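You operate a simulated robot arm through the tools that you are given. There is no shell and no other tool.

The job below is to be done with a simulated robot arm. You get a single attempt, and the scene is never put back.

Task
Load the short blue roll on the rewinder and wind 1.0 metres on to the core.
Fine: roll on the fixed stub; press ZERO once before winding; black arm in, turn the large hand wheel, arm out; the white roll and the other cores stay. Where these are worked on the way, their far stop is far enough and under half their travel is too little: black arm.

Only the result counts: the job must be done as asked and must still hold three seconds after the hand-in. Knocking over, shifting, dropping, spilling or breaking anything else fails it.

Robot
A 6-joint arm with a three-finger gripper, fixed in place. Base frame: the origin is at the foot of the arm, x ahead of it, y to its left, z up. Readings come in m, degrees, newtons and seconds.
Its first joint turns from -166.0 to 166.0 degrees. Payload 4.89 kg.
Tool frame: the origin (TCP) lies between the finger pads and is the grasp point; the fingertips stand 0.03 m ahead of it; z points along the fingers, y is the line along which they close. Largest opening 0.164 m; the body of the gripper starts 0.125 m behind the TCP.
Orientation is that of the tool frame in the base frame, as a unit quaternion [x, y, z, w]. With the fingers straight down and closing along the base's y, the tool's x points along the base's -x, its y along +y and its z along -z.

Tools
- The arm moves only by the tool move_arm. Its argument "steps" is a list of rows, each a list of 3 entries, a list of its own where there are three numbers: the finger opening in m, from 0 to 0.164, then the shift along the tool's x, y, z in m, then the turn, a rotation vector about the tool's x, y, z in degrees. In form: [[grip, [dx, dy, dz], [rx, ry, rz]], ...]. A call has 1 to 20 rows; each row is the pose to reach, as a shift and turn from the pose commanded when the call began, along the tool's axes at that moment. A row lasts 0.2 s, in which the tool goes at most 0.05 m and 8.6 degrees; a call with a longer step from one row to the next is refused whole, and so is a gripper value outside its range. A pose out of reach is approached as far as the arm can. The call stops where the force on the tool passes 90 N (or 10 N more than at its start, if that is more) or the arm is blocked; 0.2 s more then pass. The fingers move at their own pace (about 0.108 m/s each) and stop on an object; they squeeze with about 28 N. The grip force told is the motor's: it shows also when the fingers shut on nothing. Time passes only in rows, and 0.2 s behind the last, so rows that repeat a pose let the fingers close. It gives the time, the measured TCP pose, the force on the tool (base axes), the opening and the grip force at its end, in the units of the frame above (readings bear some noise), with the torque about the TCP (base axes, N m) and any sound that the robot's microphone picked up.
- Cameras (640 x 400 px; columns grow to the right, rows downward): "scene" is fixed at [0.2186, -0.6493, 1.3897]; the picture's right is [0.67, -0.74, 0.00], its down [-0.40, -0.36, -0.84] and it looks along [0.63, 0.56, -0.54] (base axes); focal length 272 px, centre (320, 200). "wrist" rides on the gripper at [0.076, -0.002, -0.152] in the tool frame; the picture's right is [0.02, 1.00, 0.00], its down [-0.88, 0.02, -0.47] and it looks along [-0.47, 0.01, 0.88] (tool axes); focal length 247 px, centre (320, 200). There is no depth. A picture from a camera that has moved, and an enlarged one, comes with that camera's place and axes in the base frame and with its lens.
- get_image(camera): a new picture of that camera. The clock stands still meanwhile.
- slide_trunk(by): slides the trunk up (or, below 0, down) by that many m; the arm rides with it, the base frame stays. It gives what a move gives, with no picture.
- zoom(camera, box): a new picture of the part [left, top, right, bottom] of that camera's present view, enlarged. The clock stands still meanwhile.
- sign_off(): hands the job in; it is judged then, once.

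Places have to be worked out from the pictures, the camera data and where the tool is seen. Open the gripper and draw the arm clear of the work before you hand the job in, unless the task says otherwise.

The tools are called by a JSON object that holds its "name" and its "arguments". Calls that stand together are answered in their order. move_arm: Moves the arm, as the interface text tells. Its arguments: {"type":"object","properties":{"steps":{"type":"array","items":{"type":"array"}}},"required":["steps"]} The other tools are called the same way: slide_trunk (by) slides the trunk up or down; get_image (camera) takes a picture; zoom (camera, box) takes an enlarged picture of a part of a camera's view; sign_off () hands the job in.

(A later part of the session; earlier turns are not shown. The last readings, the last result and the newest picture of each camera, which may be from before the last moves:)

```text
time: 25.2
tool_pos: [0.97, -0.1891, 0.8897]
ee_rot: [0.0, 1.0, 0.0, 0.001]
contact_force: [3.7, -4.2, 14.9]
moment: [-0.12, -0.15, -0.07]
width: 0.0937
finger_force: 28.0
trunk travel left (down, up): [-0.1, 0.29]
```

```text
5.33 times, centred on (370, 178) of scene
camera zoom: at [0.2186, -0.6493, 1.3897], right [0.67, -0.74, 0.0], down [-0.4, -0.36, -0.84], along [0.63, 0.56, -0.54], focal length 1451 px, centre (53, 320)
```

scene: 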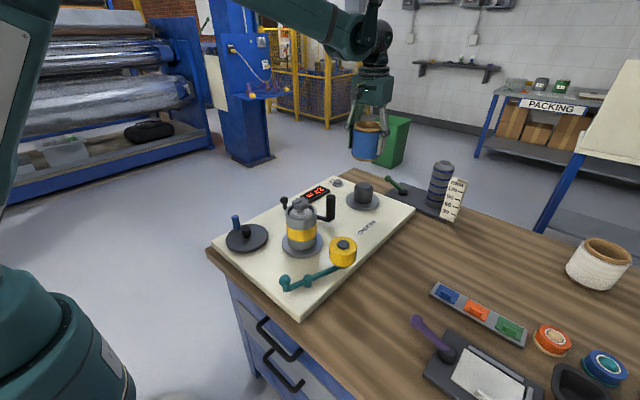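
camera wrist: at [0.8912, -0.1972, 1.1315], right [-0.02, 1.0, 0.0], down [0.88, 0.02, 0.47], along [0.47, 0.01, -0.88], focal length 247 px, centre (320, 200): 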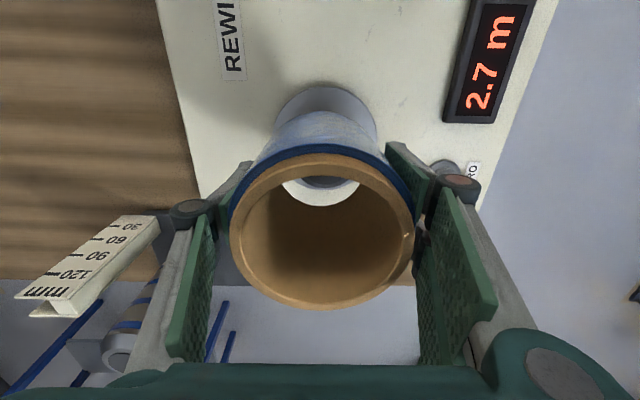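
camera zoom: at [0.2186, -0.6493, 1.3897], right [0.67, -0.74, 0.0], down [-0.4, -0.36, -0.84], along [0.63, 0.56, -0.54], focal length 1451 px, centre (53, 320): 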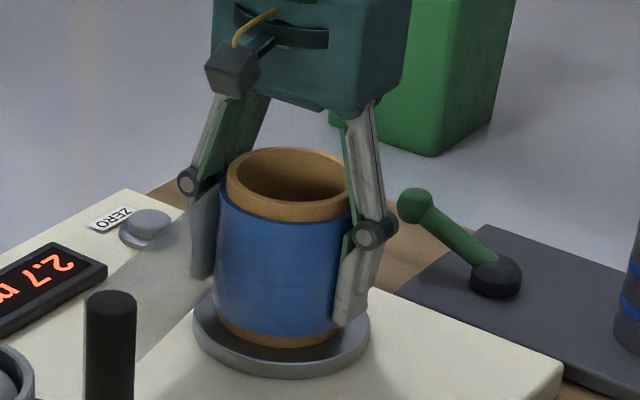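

The roll is seated on the disc (15 N contact) and a film web has appeared toward the core, so it's registered as loaded. Opening the fingers and rising straight up.

{"name": "move_arm", "arguments": {"steps": [[0.1, [0, 0, -0.001], [0, 0, 0]], [0.115, [0, 0, -0.001], [0, 0, 0]], [0.13, [0, 0, -0.001], [0, 0, 0]], [0.13, [0, 0, -0.001], [0, 0, 0]], [0.13, [0, 0, -0.03], [0, 0, 0]], [0.13, [0, 0, -0.07], [0, 0, 0]], [0.13, [0, 0, -0.11], [0, 0, 0]], [0.13, [0, 0, -0.15], [0, 0, 0]], [0.13, [0, 0, -0.18], [0, 0, 0]], [0.13, [0, 0, -0.18], [0, 0, 0]]]}}

{"name": "get_image", "arguments": {"camera": "wrist"}}

{"name": "zoom", "arguments": {"camera": "scene", "box": [200, 120, 440, 330]}}

```text
time: 27.4
tool_pos: [0.9692, -0.1897, 1.0682]
ee_rot: [0.0, 1.0, 0.0, 0.001]
contact_force: [-0.8, 0.0, 0.1]
moment: [-0.02, -0.05, 0.0]
width: 0.1301
finger_force: 0.1
trunk travel left (down, up): [-0.1, 0.29]
```

```text
taken
camera wrist: at [0.8935, -0.1917, 1.2204], right [-0.02, 1.0, 0.0], down [0.88, 0.02, 0.47], along [0.47, 0.01, -0.88], focal length 247 px, centre (320, 200)
```

wrist: 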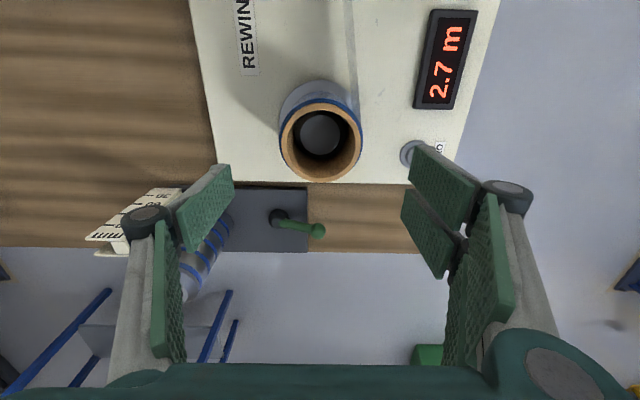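

```text
1.90 times, centred on (320, 225) of scene
camera zoom: at [0.2186, -0.6493, 1.3897], right [0.67, -0.74, 0.0], down [-0.4, -0.36, -0.84], along [0.63, 0.56, -0.54], focal length 518 px, centre (320, 152)
```

zoom: 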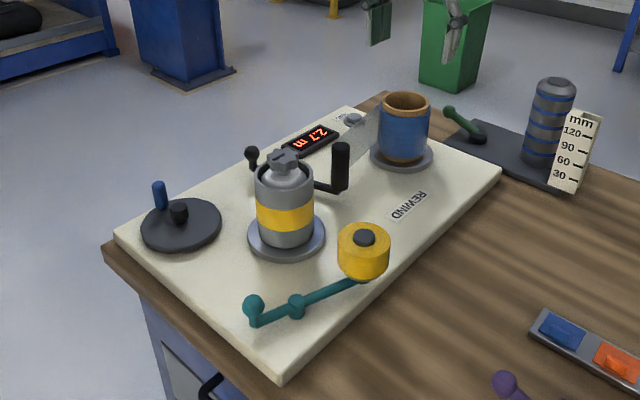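

The roll stands properly on the stub. Next is ZERO, near (1.01,−0.04): I'll close the fingers and move above it to aim.

{"name": "move_arm", "arguments": {"steps": [[0.13, [-0.01, 0.04, 0], [0, 0, 0]], [0.08, [-0.02, 0.08, 0], [0, 0, 0]], [0.04, [-0.03, 0.12, 0], [0, 0, 0]], [0.0, [-0.035, 0.148, 0], [0, 0, 0]], [0.0, [-0.035, 0.148, 0.03], [0, 0, 0]], [0.0, [-0.035, 0.148, 0.06], [0, 0, 0]], [0.0, [-0.035, 0.148, 0.06], [0, 0, 0]]]}}

{"name": "get_image", "arguments": {"camera": "wrist"}}

{"name": "get_image", "arguments": {"camera": "scene"}}

```text
time: 29.0
tool_pos: [1.0066, -0.0407, 1.0093]
ee_rot: [0.0, 1.0, 0.0, 0.0]
contact_force: [-0.6, -0.6, 0.2]
moment: [-0.01, 0.0, 0.04]
width: 0.0
finger_force: 28.1
trunk travel left (down, up): [-0.1, 0.29]
```

```text
taken
camera wrist: at [0.9305, -0.0426, 1.1627], right [-0.02, 1.0, 0.0], down [0.88, 0.02, 0.47], along [0.47, 0.01, -0.88], focal length 247 px, centre (320, 200)
```

wrist: 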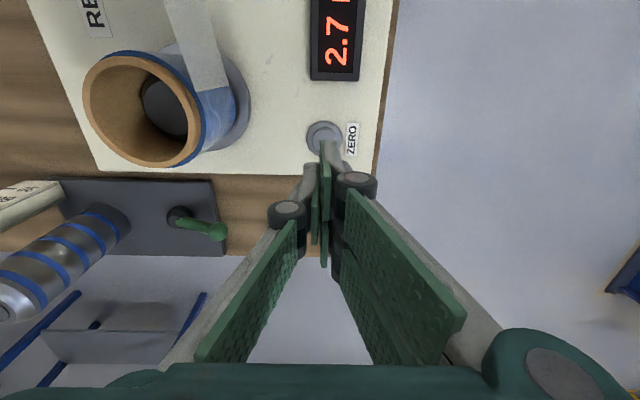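

```text
taken
```

scene: 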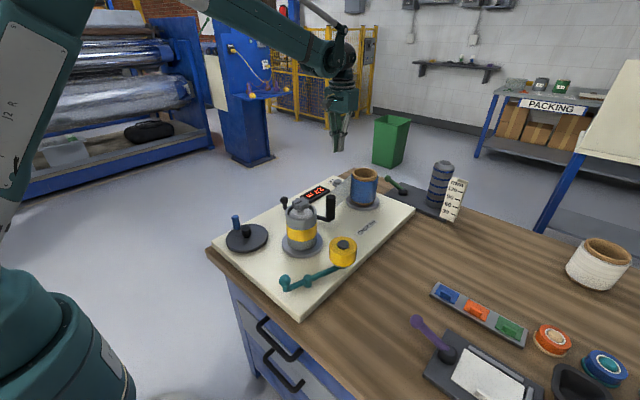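

{"name": "zoom", "arguments": {"camera": "wrist", "box": [280, 100, 380, 170]}}

{"name": "zoom", "arguments": {"camera": "scene", "box": [300, 120, 380, 200]}}

```text
5.71 times, centred on (330, 135) of wrist
camera zoom: at [0.9305, -0.0426, 1.1627], right [-0.02, 1.0, 0.0], down [0.88, 0.02, 0.47], along [0.47, 0.01, -0.88], focal length 1411 px, centre (263, 571)
```

zoom: 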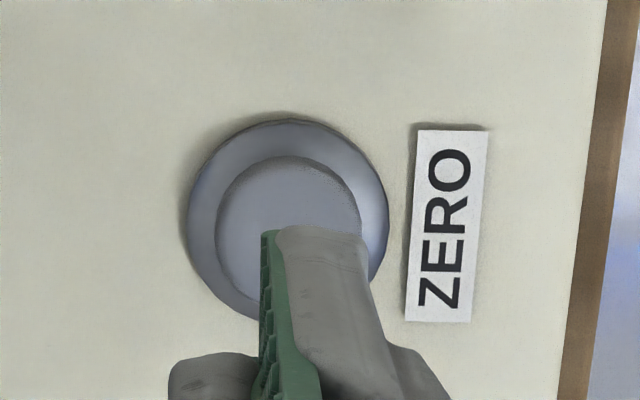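

```text
5.00 times, centred on (340, 160) of scene
camera zoom: at [0.2186, -0.6493, 1.3897], right [0.67, -0.74, 0.0], down [-0.4, -0.36, -0.84], along [0.63, 0.56, -0.54], focal length 1360 px, centre (220, 400)
```

zoom: 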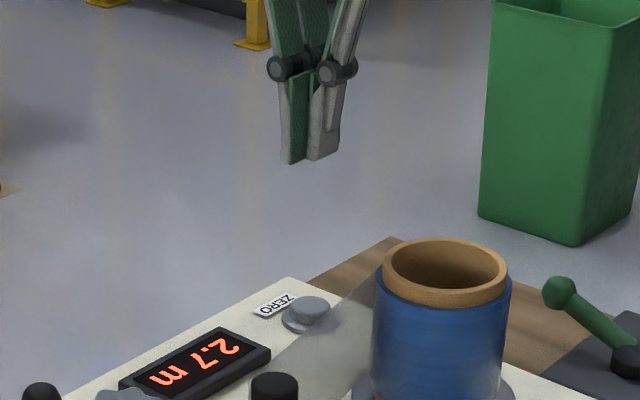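

The button cap is centred near (1.011,−0.036), top z≈0.845, 33 mm wide. I'll align and descend to just above it.

{"name": "move_arm", "arguments": {"steps": [[0.0, [-0.0045, 0.004, 0.03], [0, 0, 0]], [0.0, [-0.0045, 0.004, 0.07], [0, 0, 0]], [0.0, [-0.0045, 0.004, 0.1], [0, 0, 0]], [0.0, [-0.0045, 0.004, 0.115], [0, 0, 0]], [0.0, [-0.0045, 0.004, 0.115], [0, 0, 0]]]}}

{"name": "zoom", "arguments": {"camera": "wrist", "box": [260, 100, 400, 200]}}

{"name": "zoom", "arguments": {"camera": "scene", "box": [300, 130, 380, 210]}}

```text
time: 30.2
tool_pos: [1.0071, -0.0361, 0.8926]
ee_rot: [-0.001, 1.0, 0.0, 0.0]
contact_force: [0.5, -0.4, 0.2]
moment: [-0.03, 0.04, 0.0]
width: 0.0
finger_force: 28.1
trunk travel left (down, up): [-0.1, 0.29]
```

```text
4.00 times, centred on (330, 150) of wrist
camera zoom: at [0.9324, -0.0386, 1.0456], right [-0.02, 1.0, 0.0], down [0.88, 0.02, 0.47], along [0.47, 0.01, -0.88], focal length 988 px, centre (280, 400)
```

zoom: 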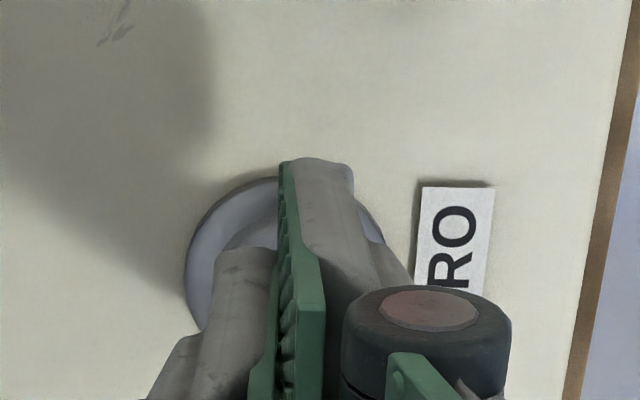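

```text
5.00 times, centred on (340, 170) of scene
camera zoom: at [0.2186, -0.6493, 1.3897], right [0.67, -0.74, 0.0], down [-0.4, -0.36, -0.84], along [0.63, 0.56, -0.54], focal length 1360 px, centre (220, 350)
```

zoom: 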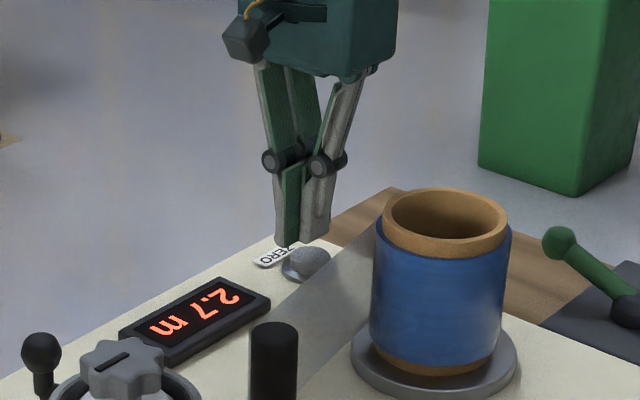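

The fingertips are about 17 mm above the cap and roughly over it (x maybe 3–4 mm short of centre, still within the 33 mm cap). Lowering in small steps to press.

{"name": "move_arm", "arguments": {"steps": [[0.0, [-0.003, 0.0, 0.006], [0, 0, 0]], [0.0, [-0.003, 0.0, 0.012], [0, 0, 0]], [0.0, [-0.003, 0.0, 0.016], [0, 0, 0]], [0.0, [-0.003, 0.0, 0.016], [0, 0, 0]]]}}

{"name": "zoom", "arguments": {"camera": "scene", "box": [290, 150, 370, 220]}}

```text
time: 31.2
tool_pos: [1.0122, -0.0365, 0.8784]
ee_rot: [0.0, 1.0, 0.0, 0.0]
contact_force: [0.4, 1.3, -0.3]
moment: [0.03, 0.02, 0.01]
width: 0.0001
finger_force: 27.6
trunk travel left (down, up): [-0.1, 0.29]
```

```text
5.71 times, centred on (330, 185) of scene
camera zoom: at [0.2186, -0.6493, 1.3897], right [0.67, -0.74, 0.0], down [-0.4, -0.36, -0.84], along [0.63, 0.56, -0.54], focal length 1555 px, centre (263, 286)
```

zoom: 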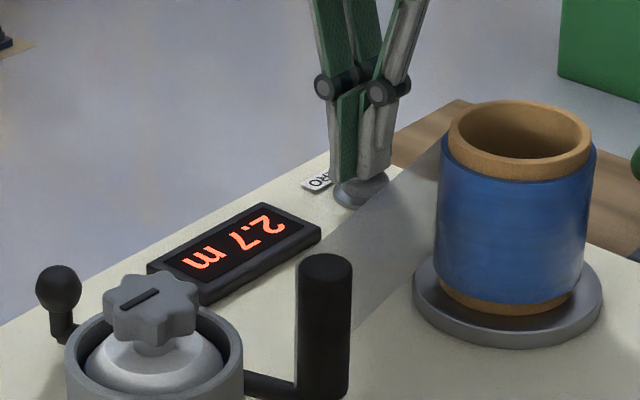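

The tips are practically at the cap now. Pressing a few millimetres further.

{"name": "move_arm", "arguments": {"steps": [[0.0, [0, 0, 0.003], [0, 0, 0]], [0.0, [0, 0, 0.006], [0, 0, 0]], [0.0, [0, 0, 0.006], [0, 0, 0]]]}}

{"name": "zoom", "arguments": {"camera": "scene", "box": [290, 150, 370, 220]}}

```text
time: 32.0
tool_pos: [1.012, -0.0378, 0.8718]
ee_rot: [0.0, 1.0, 0.001, -0.001]
contact_force: [0.0, -0.3, 0.2]
moment: [-0.01, -0.01, 0.01]
width: 0.0059
finger_force: 45.1
trunk travel left (down, up): [-0.1, 0.29]
```

```text
5.71 times, centred on (330, 185) of scene
camera zoom: at [0.2186, -0.6493, 1.3897], right [0.67, -0.74, 0.0], down [-0.4, -0.36, -0.84], along [0.63, 0.56, -0.54], focal length 1555 px, centre (263, 286)
```

zoom: 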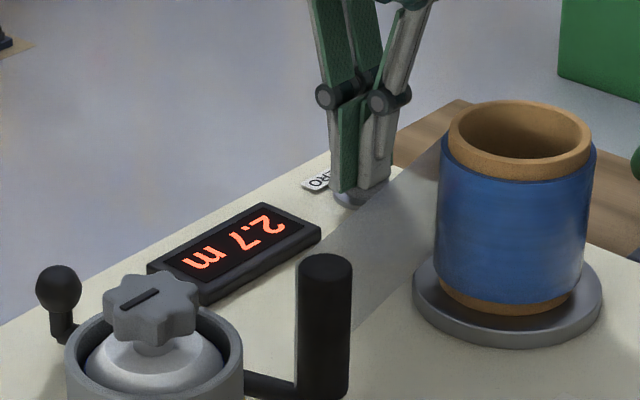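

The fingers were wedged 6 mm apart though no net force shows. I'll look closely before pressing on.

{"name": "zoom", "arguments": {"camera": "wrist", "box": [260, 110, 400, 210]}}

{"name": "zoom", "arguments": {"camera": "scene", "box": [320, 160, 352, 190]}}

```text
4.00 times, centred on (330, 160) of wrist
camera zoom: at [0.9362, -0.0399, 1.0245], right [-0.02, 1.0, 0.0], down [0.88, 0.02, 0.47], along [0.47, 0.01, -0.88], focal length 988 px, centre (280, 360)
```

zoom: 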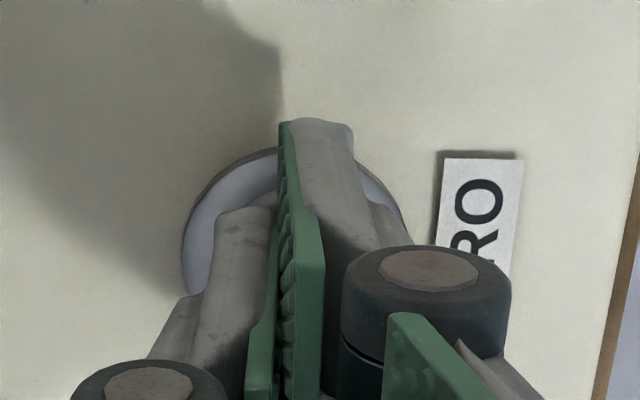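

```text
13.33 times, centred on (336, 175) of scene
camera zoom: at [0.2186, -0.6493, 1.3897], right [0.67, -0.74, 0.0], down [-0.4, -0.36, -0.84], along [0.63, 0.56, -0.54], focal length 3628 px, centre (107, 533)
```

zoom: 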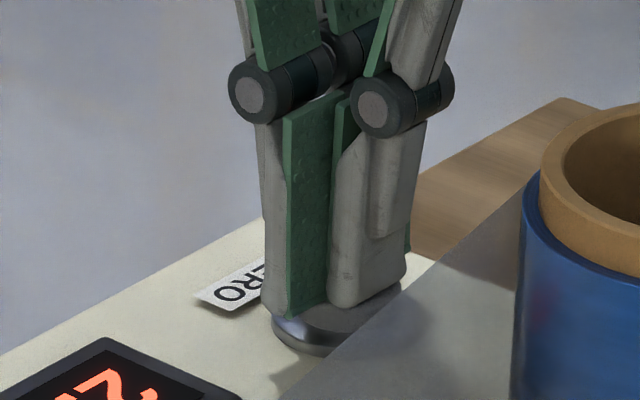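

The tips rest on the cap, and the readout still shows 2.7 m, so the button isn't through its travel yet. Pressing further in 2 mm steps.

{"name": "move_arm", "arguments": {"steps": [[0.0, [0, 0, 0.002], [0, 0, 0]], [0.0, [0, 0, 0.004], [0, 0, 0]], [0.0, [0, 0, 0.004], [0, 0, 0]]]}}

{"name": "zoom", "arguments": {"camera": "scene", "box": [290, 150, 370, 220]}}

```text
time: 32.8
tool_pos: [1.0115, -0.0394, 0.8688]
ee_rot: [0.0, 1.0, 0.0, 0.0]
contact_force: [0.3, 1.2, 2.6]
moment: [0.02, 0.02, 0.0]
width: 0.0059
finger_force: 44.8
trunk travel left (down, up): [-0.1, 0.29]
heard: click
```

```text
5.71 times, centred on (330, 185) of scene
camera zoom: at [0.2186, -0.6493, 1.3897], right [0.67, -0.74, 0.0], down [-0.4, -0.36, -0.84], along [0.63, 0.56, -0.54], focal length 1555 px, centre (263, 286)
```

zoom: 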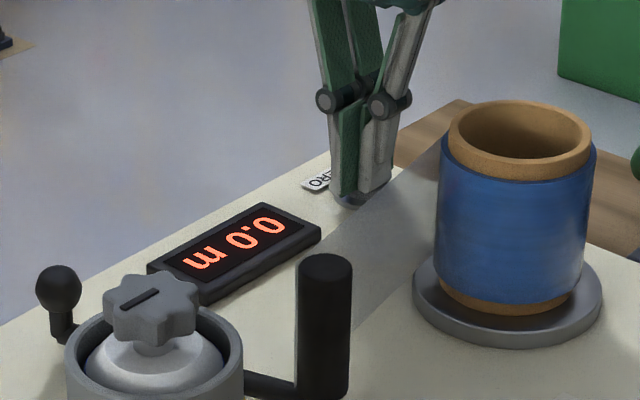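

A click was heard and the readout reads 0.0 m. Rising straight off the button.

{"name": "move_arm", "arguments": {"steps": [[0.0, [0, 0, -0.02], [0, 0, 0]], [0.0, [0, 0, -0.06], [0, 0, 0]], [0.0, [0, 0, -0.1], [0, 0, 0]], [0.0, [0, 0, -0.14], [0, 0, 0]], [0.0, [0, 0, -0.18], [0, 0, 0]], [0.0, [0, 0, -0.2], [0, 0, 0]], [0.0, [0, 0, -0.2], [0, 0, 0]]]}}

{"name": "get_image", "arguments": {"camera": "scene"}}

{"name": "zoom", "arguments": {"camera": "scene", "box": [220, 150, 420, 300]}}

```text
time: 34.4
tool_pos: [1.0147, -0.037, 1.0674]
ee_rot: [0.0, 1.0, 0.0, 0.0]
contact_force: [-0.1, -0.5, 0.6]
moment: [0.04, -0.01, 0.01]
width: 0.0
finger_force: 45.2
trunk travel left (down, up): [-0.1, 0.29]
```

```text
taken
```

scene: 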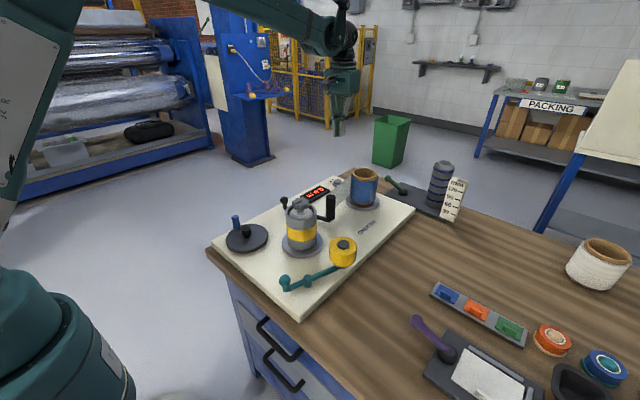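

```text
2.67 times, centred on (320, 225) of scene
camera zoom: at [0.2186, -0.6493, 1.3897], right [0.67, -0.74, 0.0], down [-0.4, -0.36, -0.84], along [0.63, 0.56, -0.54], focal length 726 px, centre (320, 133)
```

zoom: 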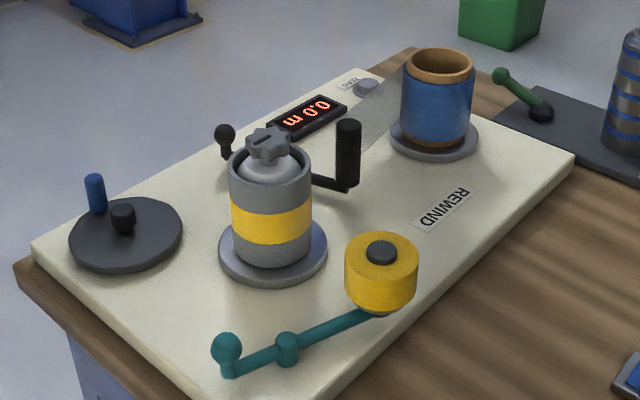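

Next is the black arm. I'll move over it with the fingers closed to see its pivot, knob and roller close up.

{"name": "move_arm", "arguments": {"steps": [[0.0, [0.04, 0, -0.01], [0, 0, 0]], [0.0, [0.08, 0, -0.02], [0, 0, 0]], [0.0, [0.12, 0, -0.03], [0, 0, 0]], [0.0, [0.16, 0, -0.03], [0, 0, 0]], [0.0, [0.2, 0, -0.03], [0, 0, 0]], [0.0, [0.24, 0, -0.03], [0, 0, 0]], [0.0, [0.28, 0, -0.03], [0, 0, 0]], [0.0, [0.3, 0, -0.03], [0, 0, 0]], [0.0, [0.3, 0, -0.03], [0, 0, 0]]]}}

{"name": "get_image", "arguments": {"camera": "wrist"}}

{"name": "zoom", "arguments": {"camera": "scene", "box": [270, 170, 350, 230]}}

```text
time: 36.4
tool_pos: [0.7101, -0.0389, 1.0986]
ee_rot: [0.0, 1.0, 0.001, -0.001]
contact_force: [0.1, -0.6, 0.3]
moment: [-0.02, -0.06, -0.03]
width: 0.0
finger_force: 44.9
trunk travel left (down, up): [-0.1, 0.29]
```

```text
taken
camera wrist: at [0.6343, -0.0412, 1.2518], right [-0.02, 1.0, 0.0], down [0.88, 0.02, 0.47], along [0.47, 0.01, -0.88], focal length 247 px, centre (320, 200)
```

wrist: 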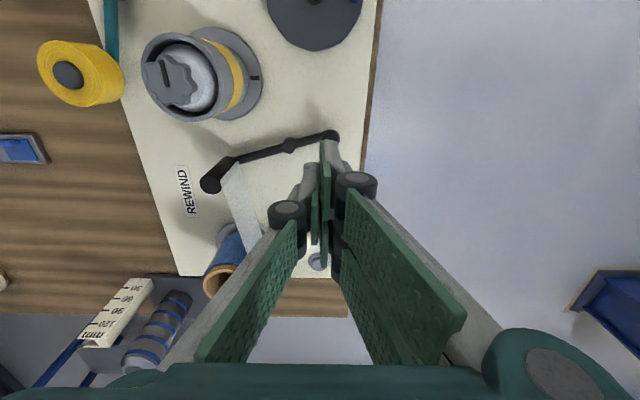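

```text
6.67 times, centred on (310, 200) of scene
camera zoom: at [0.2186, -0.6493, 1.3897], right [0.67, -0.74, 0.0], down [-0.4, -0.36, -0.84], along [0.63, 0.56, -0.54], focal length 1814 px, centre (387, 200)
```

zoom: 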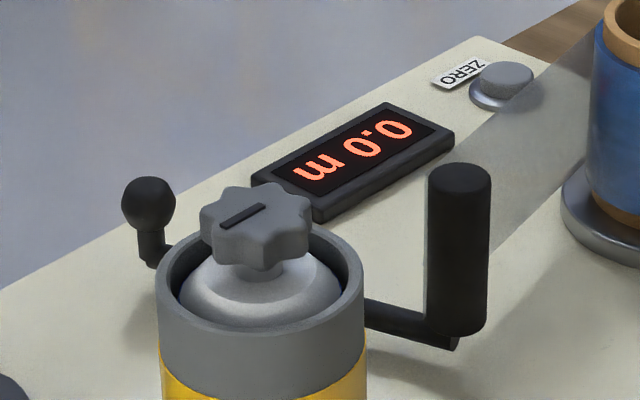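

{"name": "zoom", "arguments": {"camera": "wrist", "box": [130, 20, 380, 280]}}

{"name": "zoom", "arguments": {"camera": "wrist", "box": [190, 110, 350, 210]}}

```text
1.54 times, centred on (255, 150) of wrist
camera zoom: at [0.6343, -0.0412, 1.2518], right [-0.02, 1.0, 0.0], down [0.88, 0.02, 0.47], along [0.47, 0.01, -0.88], focal length 380 px, centre (420, 277)
```

zoom: 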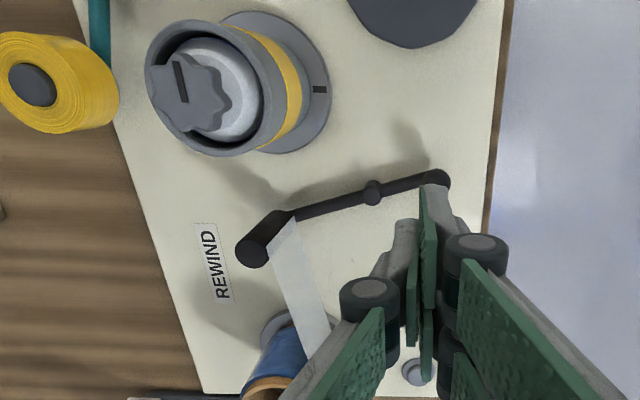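

```text
4.00 times, centred on (270, 160) of wrist
camera zoom: at [0.6343, -0.0412, 1.2518], right [-0.02, 1.0, 0.0], down [0.88, 0.02, 0.47], along [0.47, 0.01, -0.88], focal length 988 px, centre (520, 360)
```

zoom: 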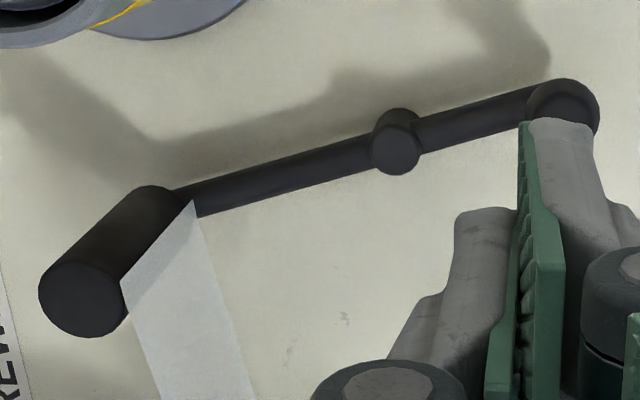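

The hub at about (0.748,−0.089) is the pivot; the knob is at (0.725,−0.023) and the roller must swing toward the core, so the knob has to go toward +x by about 5 cm. I'll lower the closed fingers on the −x side of the knob.

{"name": "move_arm", "arguments": {"steps": [[0.0, [0.038, 0.016, 0], [0, 0, 0]], [0.0, [0.038, 0.016, 0.04], [0, 0, 0]], [0.0, [0.038, 0.016, 0.08], [0, 0, 0]], [0.0, [0.038, 0.016, 0.12], [0, 0, 0]], [0.0, [0.038, 0.016, 0.15], [0, 0, 0]], [0.0, [0.038, 0.016, 0.15], [0, 0, 0]]]}}

{"name": "get_image", "arguments": {"camera": "wrist"}}

{"name": "zoom", "arguments": {"camera": "scene", "box": [220, 150, 340, 240]}}

```text
time: 37.8
tool_pos: [0.6742, -0.0249, 0.951]
ee_rot: [0.0, 1.0, 0.001, 0.001]
contact_force: [0.4, -0.4, 0.4]
moment: [-0.01, 0.03, -0.03]
width: 0.0
finger_force: 44.7
trunk travel left (down, up): [-0.1, 0.29]
```

```text
taken
camera wrist: at [0.5984, -0.0268, 1.1023], right [-0.02, 1.0, 0.0], down [0.88, 0.02, 0.47], along [0.47, 0.01, -0.88], focal length 247 px, centre (320, 200)
```

wrist: 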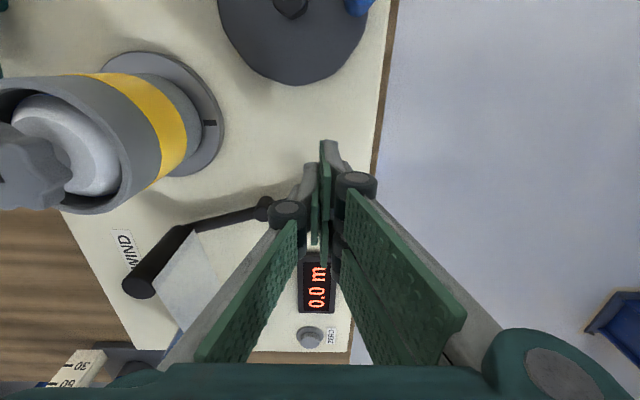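

```text
4.44 times, centred on (280, 195) of scene
camera zoom: at [0.2186, -0.6493, 1.3897], right [0.67, -0.74, 0.0], down [-0.4, -0.36, -0.84], along [0.63, 0.56, -0.54], focal length 1209 px, centre (498, 222)
```

zoom: 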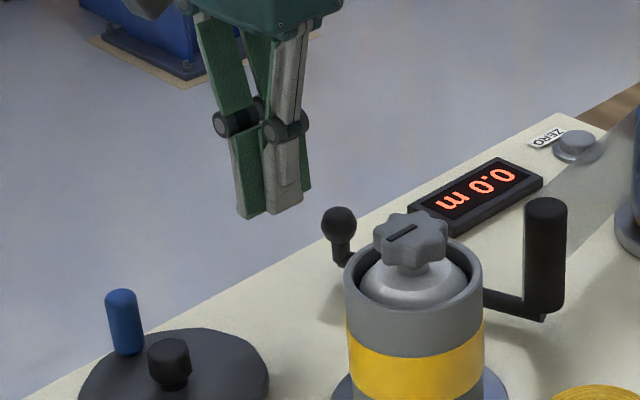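

Clear of the knob. Lowering to TCP z≈0.893 so the fingers' sides meet the ball at its mid-height.

{"name": "move_arm", "arguments": {"steps": [[0.0, [0, 0.001, 0.03], [0, 0, 0]], [0.0, [0, 0.001, 0.058], [0, 0, 0]], [0.0, [0, 0.001, 0.058], [0, 0, 0]]]}}

{"name": "zoom", "arguments": {"camera": "scene", "box": [220, 150, 340, 240]}}

{"name": "get_image", "arguments": {"camera": "wrist"}}

```text
time: 38.6
tool_pos: [0.6738, -0.0201, 0.8914]
ee_rot: [0.001, 1.0, -0.001, 0.001]
contact_force: [0.7, 0.3, 1.2]
moment: [-0.03, -0.03, -0.03]
width: 0.0
finger_force: 44.6
trunk travel left (down, up): [-0.1, 0.29]
```

```text
4.44 times, centred on (280, 195) of scene
camera zoom: at [0.2186, -0.6493, 1.3897], right [0.67, -0.74, 0.0], down [-0.4, -0.36, -0.84], along [0.63, 0.56, -0.54], focal length 1209 px, centre (498, 222)
```

zoom: 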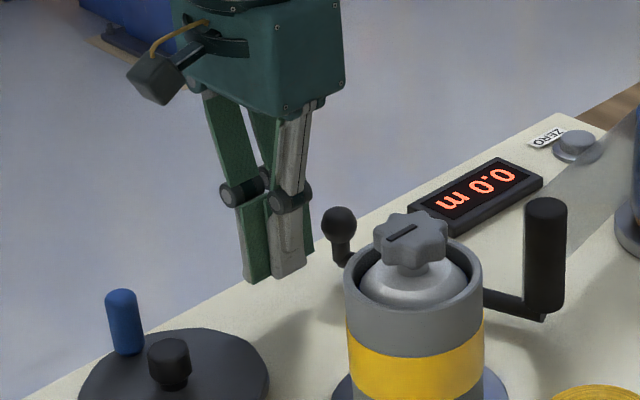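

```text
taken
camera wrist: at [0.5982, -0.0232, 1.0436], right [-0.02, 1.0, 0.0], down [0.88, 0.02, 0.47], along [0.47, 0.01, -0.88], focal length 247 px, centre (320, 200)
```

wrist: 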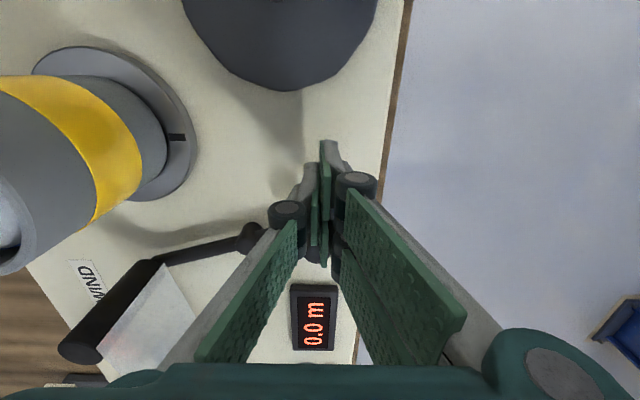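

Pushing the knob toward +x in small steps.

{"name": "move_arm", "arguments": {"steps": [[0.0, [-0.01, -0.002, 0], [0, 0, 0]], [0.0, [-0.02, -0.002, 0], [0, 0, 0]], [0.0, [-0.03, -0.002, 0], [0, 0, 0]], [0.0, [-0.038, -0.002, 0], [0, 0, 0]], [0.0, [-0.046, -0.002, 0], [0, 0, 0]], [0.0, [-0.046, -0.002, 0], [0, 0, 0]]]}}

{"name": "zoom", "arguments": {"camera": "scene", "box": [220, 150, 360, 250]}}

{"name": "get_image", "arguments": {"camera": "wrist"}}

```text
time: 40.0
tool_pos: [0.72, -0.0229, 0.8911]
ee_rot: [0.0, 1.0, 0.001, 0.0]
contact_force: [0.8, 0.1, 0.1]
moment: [0.0, 0.03, 0.01]
width: 0.0001
finger_force: 44.9
trunk travel left (down, up): [-0.1, 0.29]
```

```text
4.00 times, centred on (290, 200) of scene
camera zoom: at [0.2186, -0.6493, 1.3897], right [0.67, -0.74, 0.0], down [-0.4, -0.36, -0.84], along [0.63, 0.56, -0.54], focal length 1088 px, centre (440, 200)
```

zoom: 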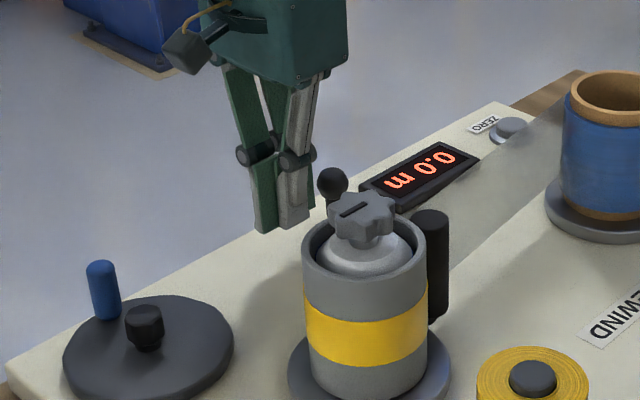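

```text
taken
camera wrist: at [0.6437, -0.0253, 1.0433], right [-0.02, 1.0, 0.0], down [0.88, 0.02, 0.47], along [0.47, 0.01, -0.88], focal length 247 px, centre (320, 200)
```

wrist: 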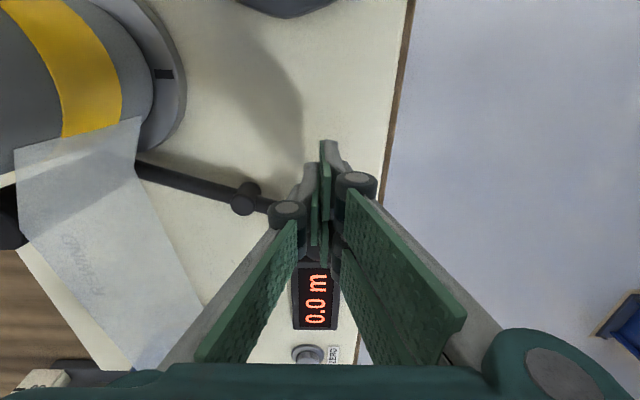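

The arm swings in easily and the film now runs to the core. Continuing the push to its far stop.

{"name": "move_arm", "arguments": {"steps": [[0.0, [-0.006, 0, 0], [0, 0, 0]], [0.0, [-0.012, 0, 0], [0, 0, 0]], [0.0, [-0.018, -0.001, 0], [0, 0, 0]], [0.0, [-0.022, -0.001, 0], [0, 0, 0]], [0.0, [-0.022, -0.001, 0], [0, 0, 0]]]}}

{"name": "zoom", "arguments": {"camera": "scene", "box": [220, 150, 360, 250]}}

{"name": "get_image", "arguments": {"camera": "wrist"}}

```text
time: 40.8
tool_pos: [0.7267, -0.0242, 0.8888]
ee_rot: [0.001, 1.0, 0.0, -0.007]
contact_force: [-29.4, 0.9, -3.3]
moment: [-0.03, 0.42, 0.04]
width: 0.0002
finger_force: 45.5
trunk travel left (down, up): [-0.1, 0.29]
stopped in row 3: the force on the tool passed its limit at 101 N (the readings are from after the stop); the commanded pose is now the measured one
```

```text
4.00 times, centred on (290, 200) of scene
camera zoom: at [0.2186, -0.6493, 1.3897], right [0.67, -0.74, 0.0], down [-0.4, -0.36, -0.84], along [0.63, 0.56, -0.54], focal length 1088 px, centre (440, 200)
```

zoom: 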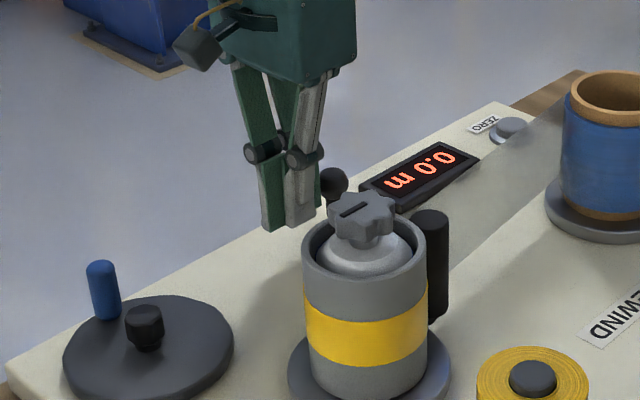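

```text
taken
camera wrist: at [0.6528, -0.0255, 1.0426], right [-0.02, 1.0, 0.0], down [0.89, 0.02, 0.46], along [0.46, 0.01, -0.89], focal length 247 px, centre (320, 200)
```

wrist: 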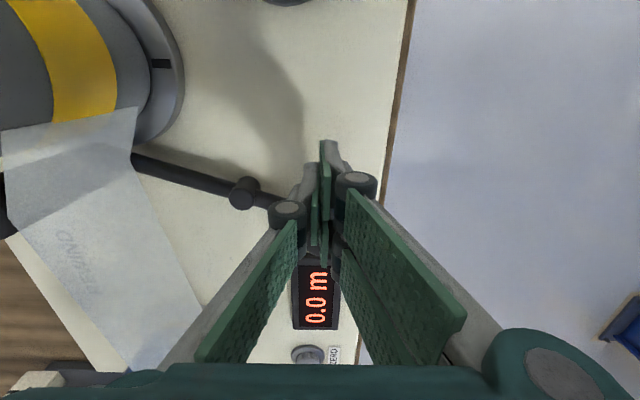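

The arm was already at its far stop (the push was blocked and the knob did not move further). Backing off in −x, then rising.

{"name": "move_arm", "arguments": {"steps": [[0.0, [0.01, 0, 0], [0, 0, 0]], [0.0, [0.03, 0, 0], [0, 0, 0]], [0.0, [0.05, 0, 0], [0, 0, 0]], [0.0, [0.05, 0, -0.04], [0, 0, 0]], [0.0, [0.05, 0, -0.08], [0, 0, 0]], [0.0, [0.05, 0, -0.12], [0, 0, 0]], [0.0, [0.05, 0, -0.16], [0, 0, 0]], [0.0, [0.05, 0, -0.2], [0, 0, 0]], [0.0, [0.05, 0, -0.2], [0, 0, 0]]]}}

{"name": "zoom", "arguments": {"camera": "scene", "box": [220, 150, 420, 300]}}

{"name": "get_image", "arguments": {"camera": "wrist"}}

```text
time: 42.8
tool_pos: [0.6847, -0.0239, 1.0901]
ee_rot: [0.001, 1.0, 0.0, -0.005]
contact_force: [0.5, -0.4, 0.5]
moment: [-0.01, 0.02, 0.01]
width: 0.0
finger_force: 45.3
trunk travel left (down, up): [-0.1, 0.29]
```

```text
2.67 times, centred on (320, 225) of scene
camera zoom: at [0.2186, -0.6493, 1.3897], right [0.67, -0.74, 0.0], down [-0.4, -0.36, -0.84], along [0.63, 0.56, -0.54], focal length 726 px, centre (320, 133)
```

zoom: 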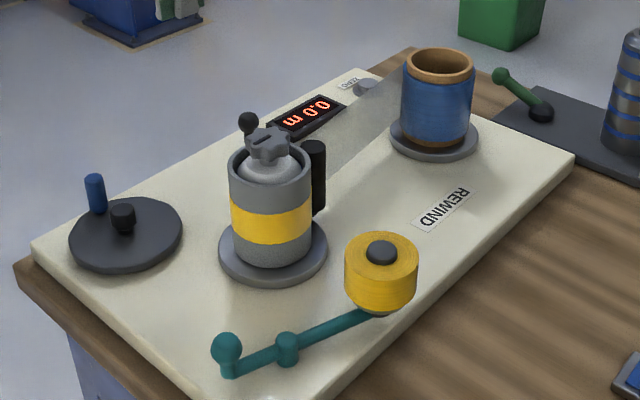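

```text
taken
camera wrist: at [0.6107, -0.0254, 1.2428], right [-0.02, 1.0, 0.0], down [0.89, 0.02, 0.46], along [0.46, 0.01, -0.89], focal length 247 px, centre (320, 200)
```

wrist: 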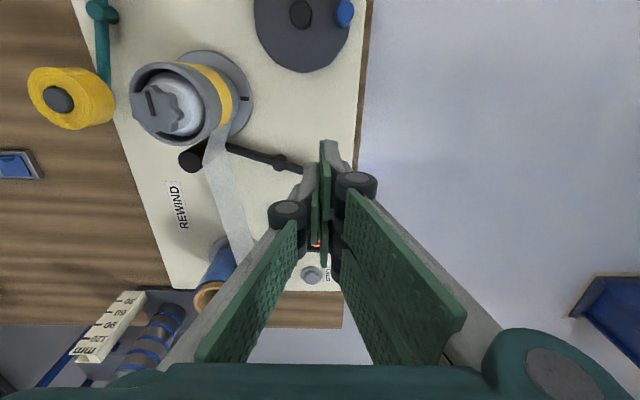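

The arm stays in and the film reaches the core. Now I'll move over the hand wheel for a closer look at its handle.

{"name": "move_arm", "arguments": {"steps": [[0.03, [0.03, 0.01, 0.0], [0, 0, 0]], [0.06, [0.06, 0.02, 0.0], [0, 0, 0]], [0.07, [0.09, 0.023, 0.02], [0, 0, 0]], [0.07, [0.11, 0.023, 0.04], [0, 0, 0]], [0.07, [0.125, 0.023, 0.05], [0, 0, 0]], [0.07, [0.125, 0.023, 0.05], [0, 0, 0]]]}}

{"name": "get_image", "arguments": {"camera": "wrist"}}

{"name": "zoom", "arguments": {"camera": "scene", "box": [190, 160, 310, 280]}}

```text
time: 44.2
tool_pos: [0.5583, -0.0007, 1.0417]
ee_rot: [0.0, 1.0, -0.001, -0.005]
contact_force: [0.3, -1.1, -0.3]
moment: [-0.02, 0.01, 0.02]
width: 0.0697
finger_force: 0.0
trunk travel left (down, up): [-0.1, 0.29]
```

```text
taken
camera wrist: at [0.4837, -0.003, 1.1945], right [-0.02, 1.0, 0.0], down [0.89, 0.02, 0.46], along [0.46, 0.01, -0.89], focal length 247 px, centre (320, 200)
```

wrist: 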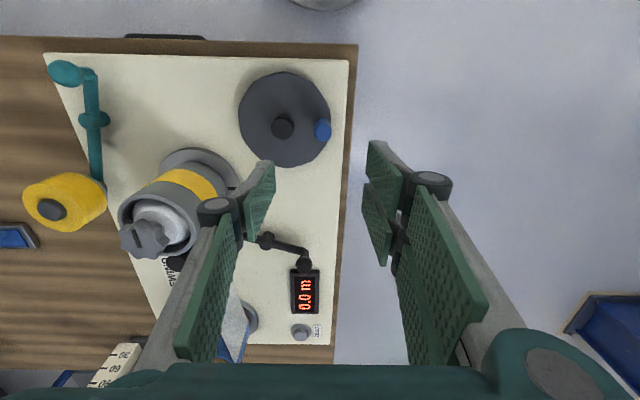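

```text
3.33 times, centred on (250, 220) of scene
camera zoom: at [0.2186, -0.6493, 1.3897], right [0.67, -0.74, 0.0], down [-0.4, -0.36, -0.84], along [0.63, 0.56, -0.54], focal length 907 px, centre (553, 133)
```

zoom: 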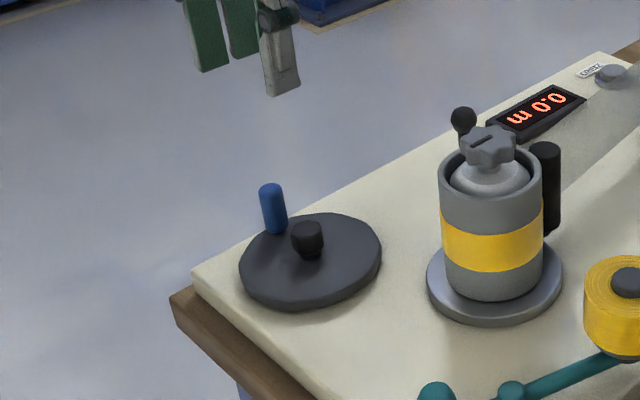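

{"name": "zoom", "arguments": {"camera": "wrist", "box": [220, 60, 360, 180]}}

{"name": "zoom", "arguments": {"camera": "scene", "box": [215, 200, 285, 260]}}

```text
3.33 times, centred on (290, 120) of wrist
camera zoom: at [0.4837, -0.003, 1.1945], right [-0.02, 1.0, 0.0], down [0.89, 0.02, 0.46], along [0.46, 0.01, -0.89], focal length 823 px, centre (420, 467)
```

zoom: 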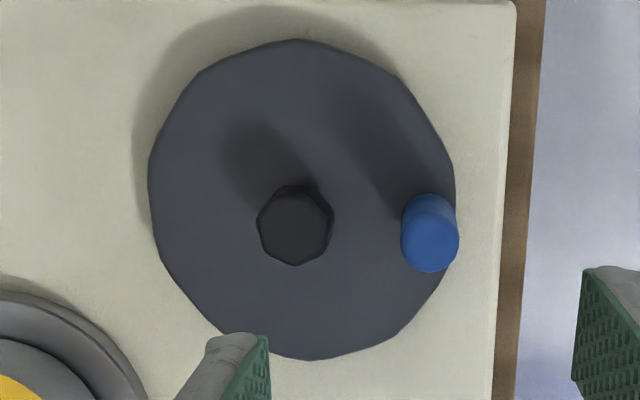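

```text
6.67 times, centred on (250, 230) of scene
camera zoom: at [0.2186, -0.6493, 1.3897], right [0.67, -0.74, 0.0], down [-0.4, -0.36, -0.84], along [0.63, 0.56, -0.54], focal length 1814 px, centre (787, 0)
```

zoom: 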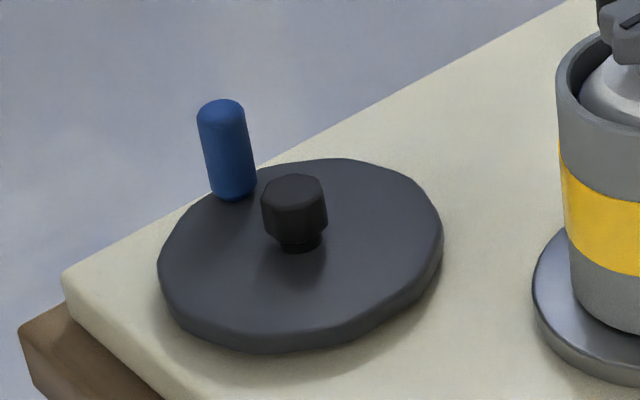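

The handle's top is at about (0.551,0.002,0.89), the hub at (0.5505,−0.051), so the crank radius is ≈0.053. Before gripping, I'll test whether the arm can reach the near side of the circle (x≈0.497) at a low height, staying above the wheel.

{"name": "move_arm", "arguments": {"steps": [[0.07, [0.02, -0.015, 0.01], [0, 0, 0]], [0.07, [0.04, -0.03, 0.03], [0, 0, 0]], [0.07, [0.0608, -0.05, 0.05], [0, 0, 0]], [0.07, [0.0608, -0.05, 0.08], [0, 0, 0]], [0.07, [0.0608, -0.05, 0.105], [0, 0, 0]], [0.07, [0.0608, -0.05, 0.105], [0, 0, 0]]]}}

{"name": "get_image", "arguments": {"camera": "scene"}}

```text
time: 45.6
tool_pos: [0.4953, -0.0515, 0.9377]
ee_rot: [0.0, 1.0, 0.0, -0.005]
contact_force: [-0.6, 0.0, 1.2]
moment: [-0.01, -0.05, -0.03]
width: 0.0699
finger_force: 0.0
trunk travel left (down, up): [-0.1, 0.29]
```

```text
taken
```

scene: 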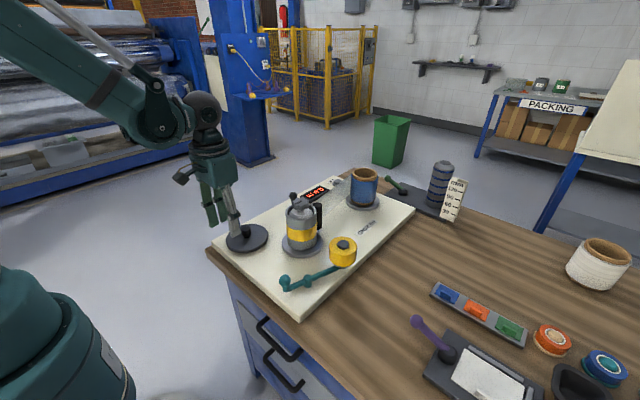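

Reach is fine there. I'll go over the handle at (0.551,0.002), correcting the half-degree tilt, and stay slightly above it.

{"name": "move_arm", "arguments": {"steps": [[0.06, [0, 0, -0.03], [0, -0.57, 0]], [0.06, [-0.02, 0.02, -0.03], [0, -0.57, 0]], [0.06, [-0.04, 0.04, -0.03], [0, -0.57, 0]], [0.06, [-0.0557, 0.0535, -0.03], [0, -0.57, 0]], [0.06, [-0.0557, 0.0535, -0.01], [0, -0.57, 0]], [0.06, [-0.0557, 0.0535, -0.01], [0, -0.57, 0]]]}}

{"name": "get_image", "arguments": {"camera": "wrist"}}

{"name": "zoom", "arguments": {"camera": "scene", "box": [190, 150, 310, 270]}}

```text
time: 47.0
tool_pos: [0.5507, 0.0016, 0.944]
ee_rot: [-0.001, 1.0, 0.0, 0.0]
contact_force: [0.5, -0.2, 0.5]
moment: [-0.03, 0.01, 0.01]
width: 0.0604
finger_force: 0.2
trunk travel left (down, up): [-0.1, 0.29]
```

```text
taken
camera wrist: at [0.4749, 0.0003, 1.0971], right [-0.02, 1.0, 0.0], down [0.88, 0.02, 0.47], along [0.47, 0.01, -0.88], focal length 247 px, centre (320, 200)
```

wrist: 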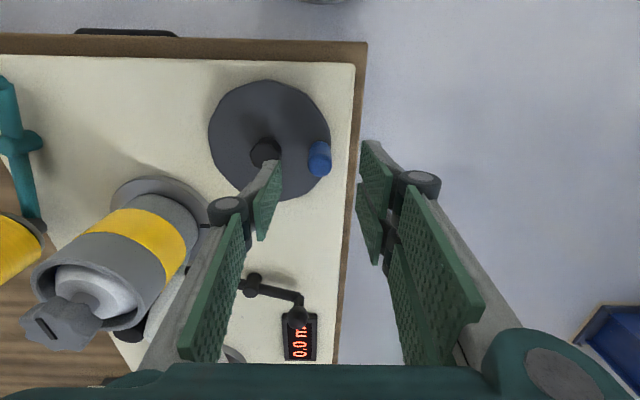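

```text
3.33 times, centred on (250, 210) of scene
camera zoom: at [0.2186, -0.6493, 1.3897], right [0.67, -0.74, 0.0], down [-0.4, -0.36, -0.84], along [0.63, 0.56, -0.54], focal length 907 px, centre (553, 167)
```

zoom: 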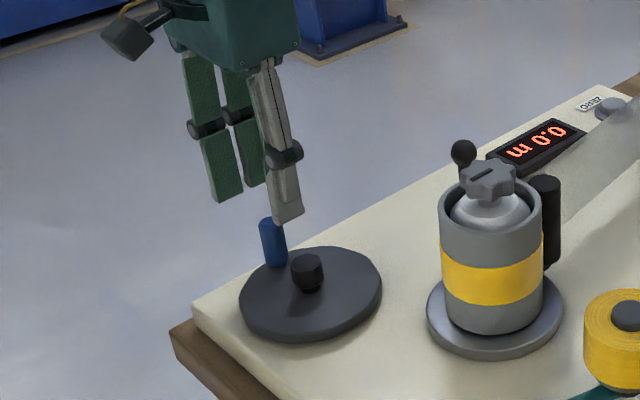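

The handle is centred between the fingers. Descending to TCP z≈0.886 and closing on it.

{"name": "move_arm", "arguments": {"steps": [[0.06, [0, 0, 0.02], [0, 0, 0]], [0.06, [0, 0, 0.04], [0, 0, 0]], [0.06, [0, 0, 0.058], [0, 0, 0]], [0.06, [0, 0, 0.058], [0, 0, 0]]]}}

{"name": "zoom", "arguments": {"camera": "wrist", "box": [220, 80, 420, 220]}}

{"name": "zoom", "arguments": {"camera": "scene", "box": [200, 180, 290, 260]}}

```text
time: 48.0
tool_pos: [0.5509, 0.0053, 0.8866]
ee_rot: [-0.001, 1.0, 0.0, 0.0]
contact_force: [1.4, 3.6, -2.3]
moment: [0.12, -0.05, 0.08]
width: 0.0591
finger_force: 0.1
trunk travel left (down, up): [-0.1, 0.29]
```

```text
2.86 times, centred on (320, 150) of wrist
camera zoom: at [0.4751, 0.002, 1.0397], right [-0.02, 1.0, 0.0], down [0.88, 0.02, 0.47], along [0.47, 0.01, -0.88], focal length 706 px, centre (320, 343)
```

zoom: 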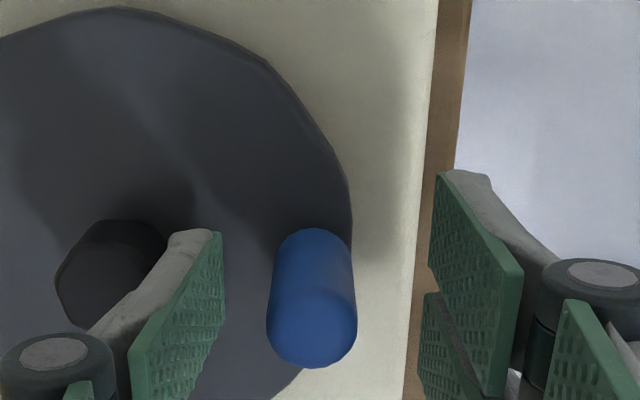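

```text
5.00 times, centred on (245, 220) of scene
camera zoom: at [0.2186, -0.6493, 1.3897], right [0.67, -0.74, 0.0], down [-0.4, -0.36, -0.84], along [0.63, 0.56, -0.54], focal length 1360 px, centre (695, 100)
```

zoom: 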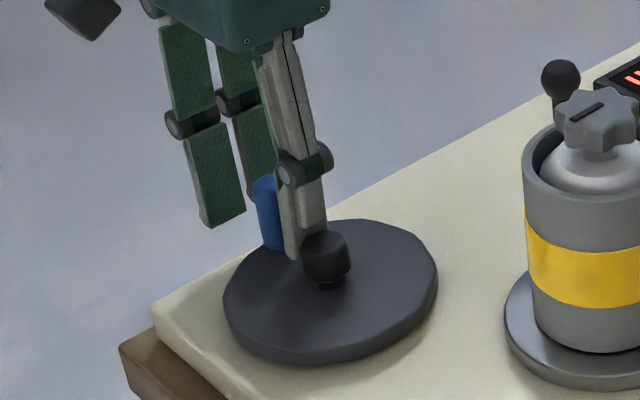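

The inner finger brushes the hub nut slightly (3.6 N). Closing the fingers on the handle will pull it clear.

{"name": "move_arm", "arguments": {"steps": [[0.04, [0, 0, 0], [0, 0, 0]], [0.015, [0, 0, 0], [0, 0, 0]], [0.015, [0, 0, 0], [0, 0, 0]]]}}

{"name": "zoom", "arguments": {"camera": "wrist", "box": [220, 80, 420, 220]}}

{"name": "zoom", "arguments": {"camera": "scene", "box": [200, 160, 360, 260]}}

```text
time: 48.8
tool_pos: [0.5507, 0.0016, 0.888]
ee_rot: [0.001, 1.0, -0.001, 0.0]
contact_force: [-2.9, -20.5, -11.4]
moment: [-0.59, -0.05, 0.03]
width: 0.021
finger_force: 45.5
trunk travel left (down, up): [-0.1, 0.29]
```

```text
2.86 times, centred on (320, 150) of wrist
camera zoom: at [0.4752, 0.0003, 1.0401], right [-0.02, 1.0, 0.0], down [0.88, 0.02, 0.47], along [0.47, 0.01, -0.88], focal length 706 px, centre (320, 343)
```

zoom: 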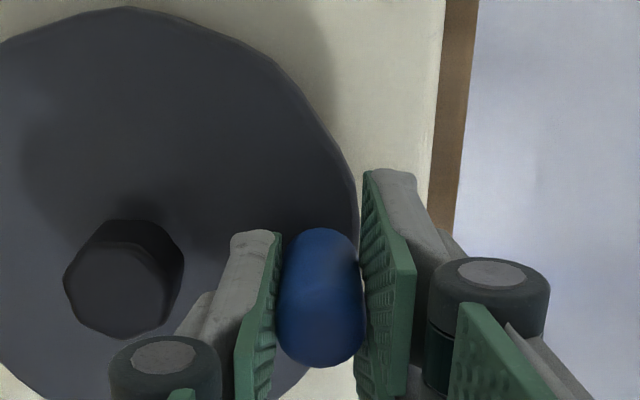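

```text
4.00 times, centred on (280, 210) of scene
camera zoom: at [0.2186, -0.6493, 1.3897], right [0.67, -0.74, 0.0], down [-0.4, -0.36, -0.84], along [0.63, 0.56, -0.54], focal length 1088 px, centre (480, 160)
```

zoom: 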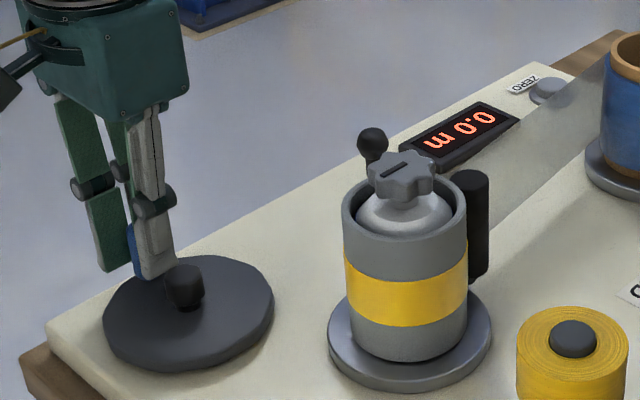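

Gripped at 21 mm, with a −20 N pull in y meaning the handle sits about 2 mm toward the hub. I'll ease by −2 mm and read again.

{"name": "move_arm", "arguments": {"steps": [[0.015, [0, -0.002, 0], [0, 0, 0]], [0.015, [0, -0.002, 0], [0, 0, 0]]]}}

```text
time: 49.4
tool_pos: [0.5504, 0.0019, 0.8863]
ee_rot: [-0.001, 1.0, 0.0, -0.001]
contact_force: [5.8, 7.6, -11.2]
moment: [0.28, -0.25, -0.01]
width: 0.0207
finger_force: 45.6
trunk travel left (down, up): [-0.1, 0.29]
```

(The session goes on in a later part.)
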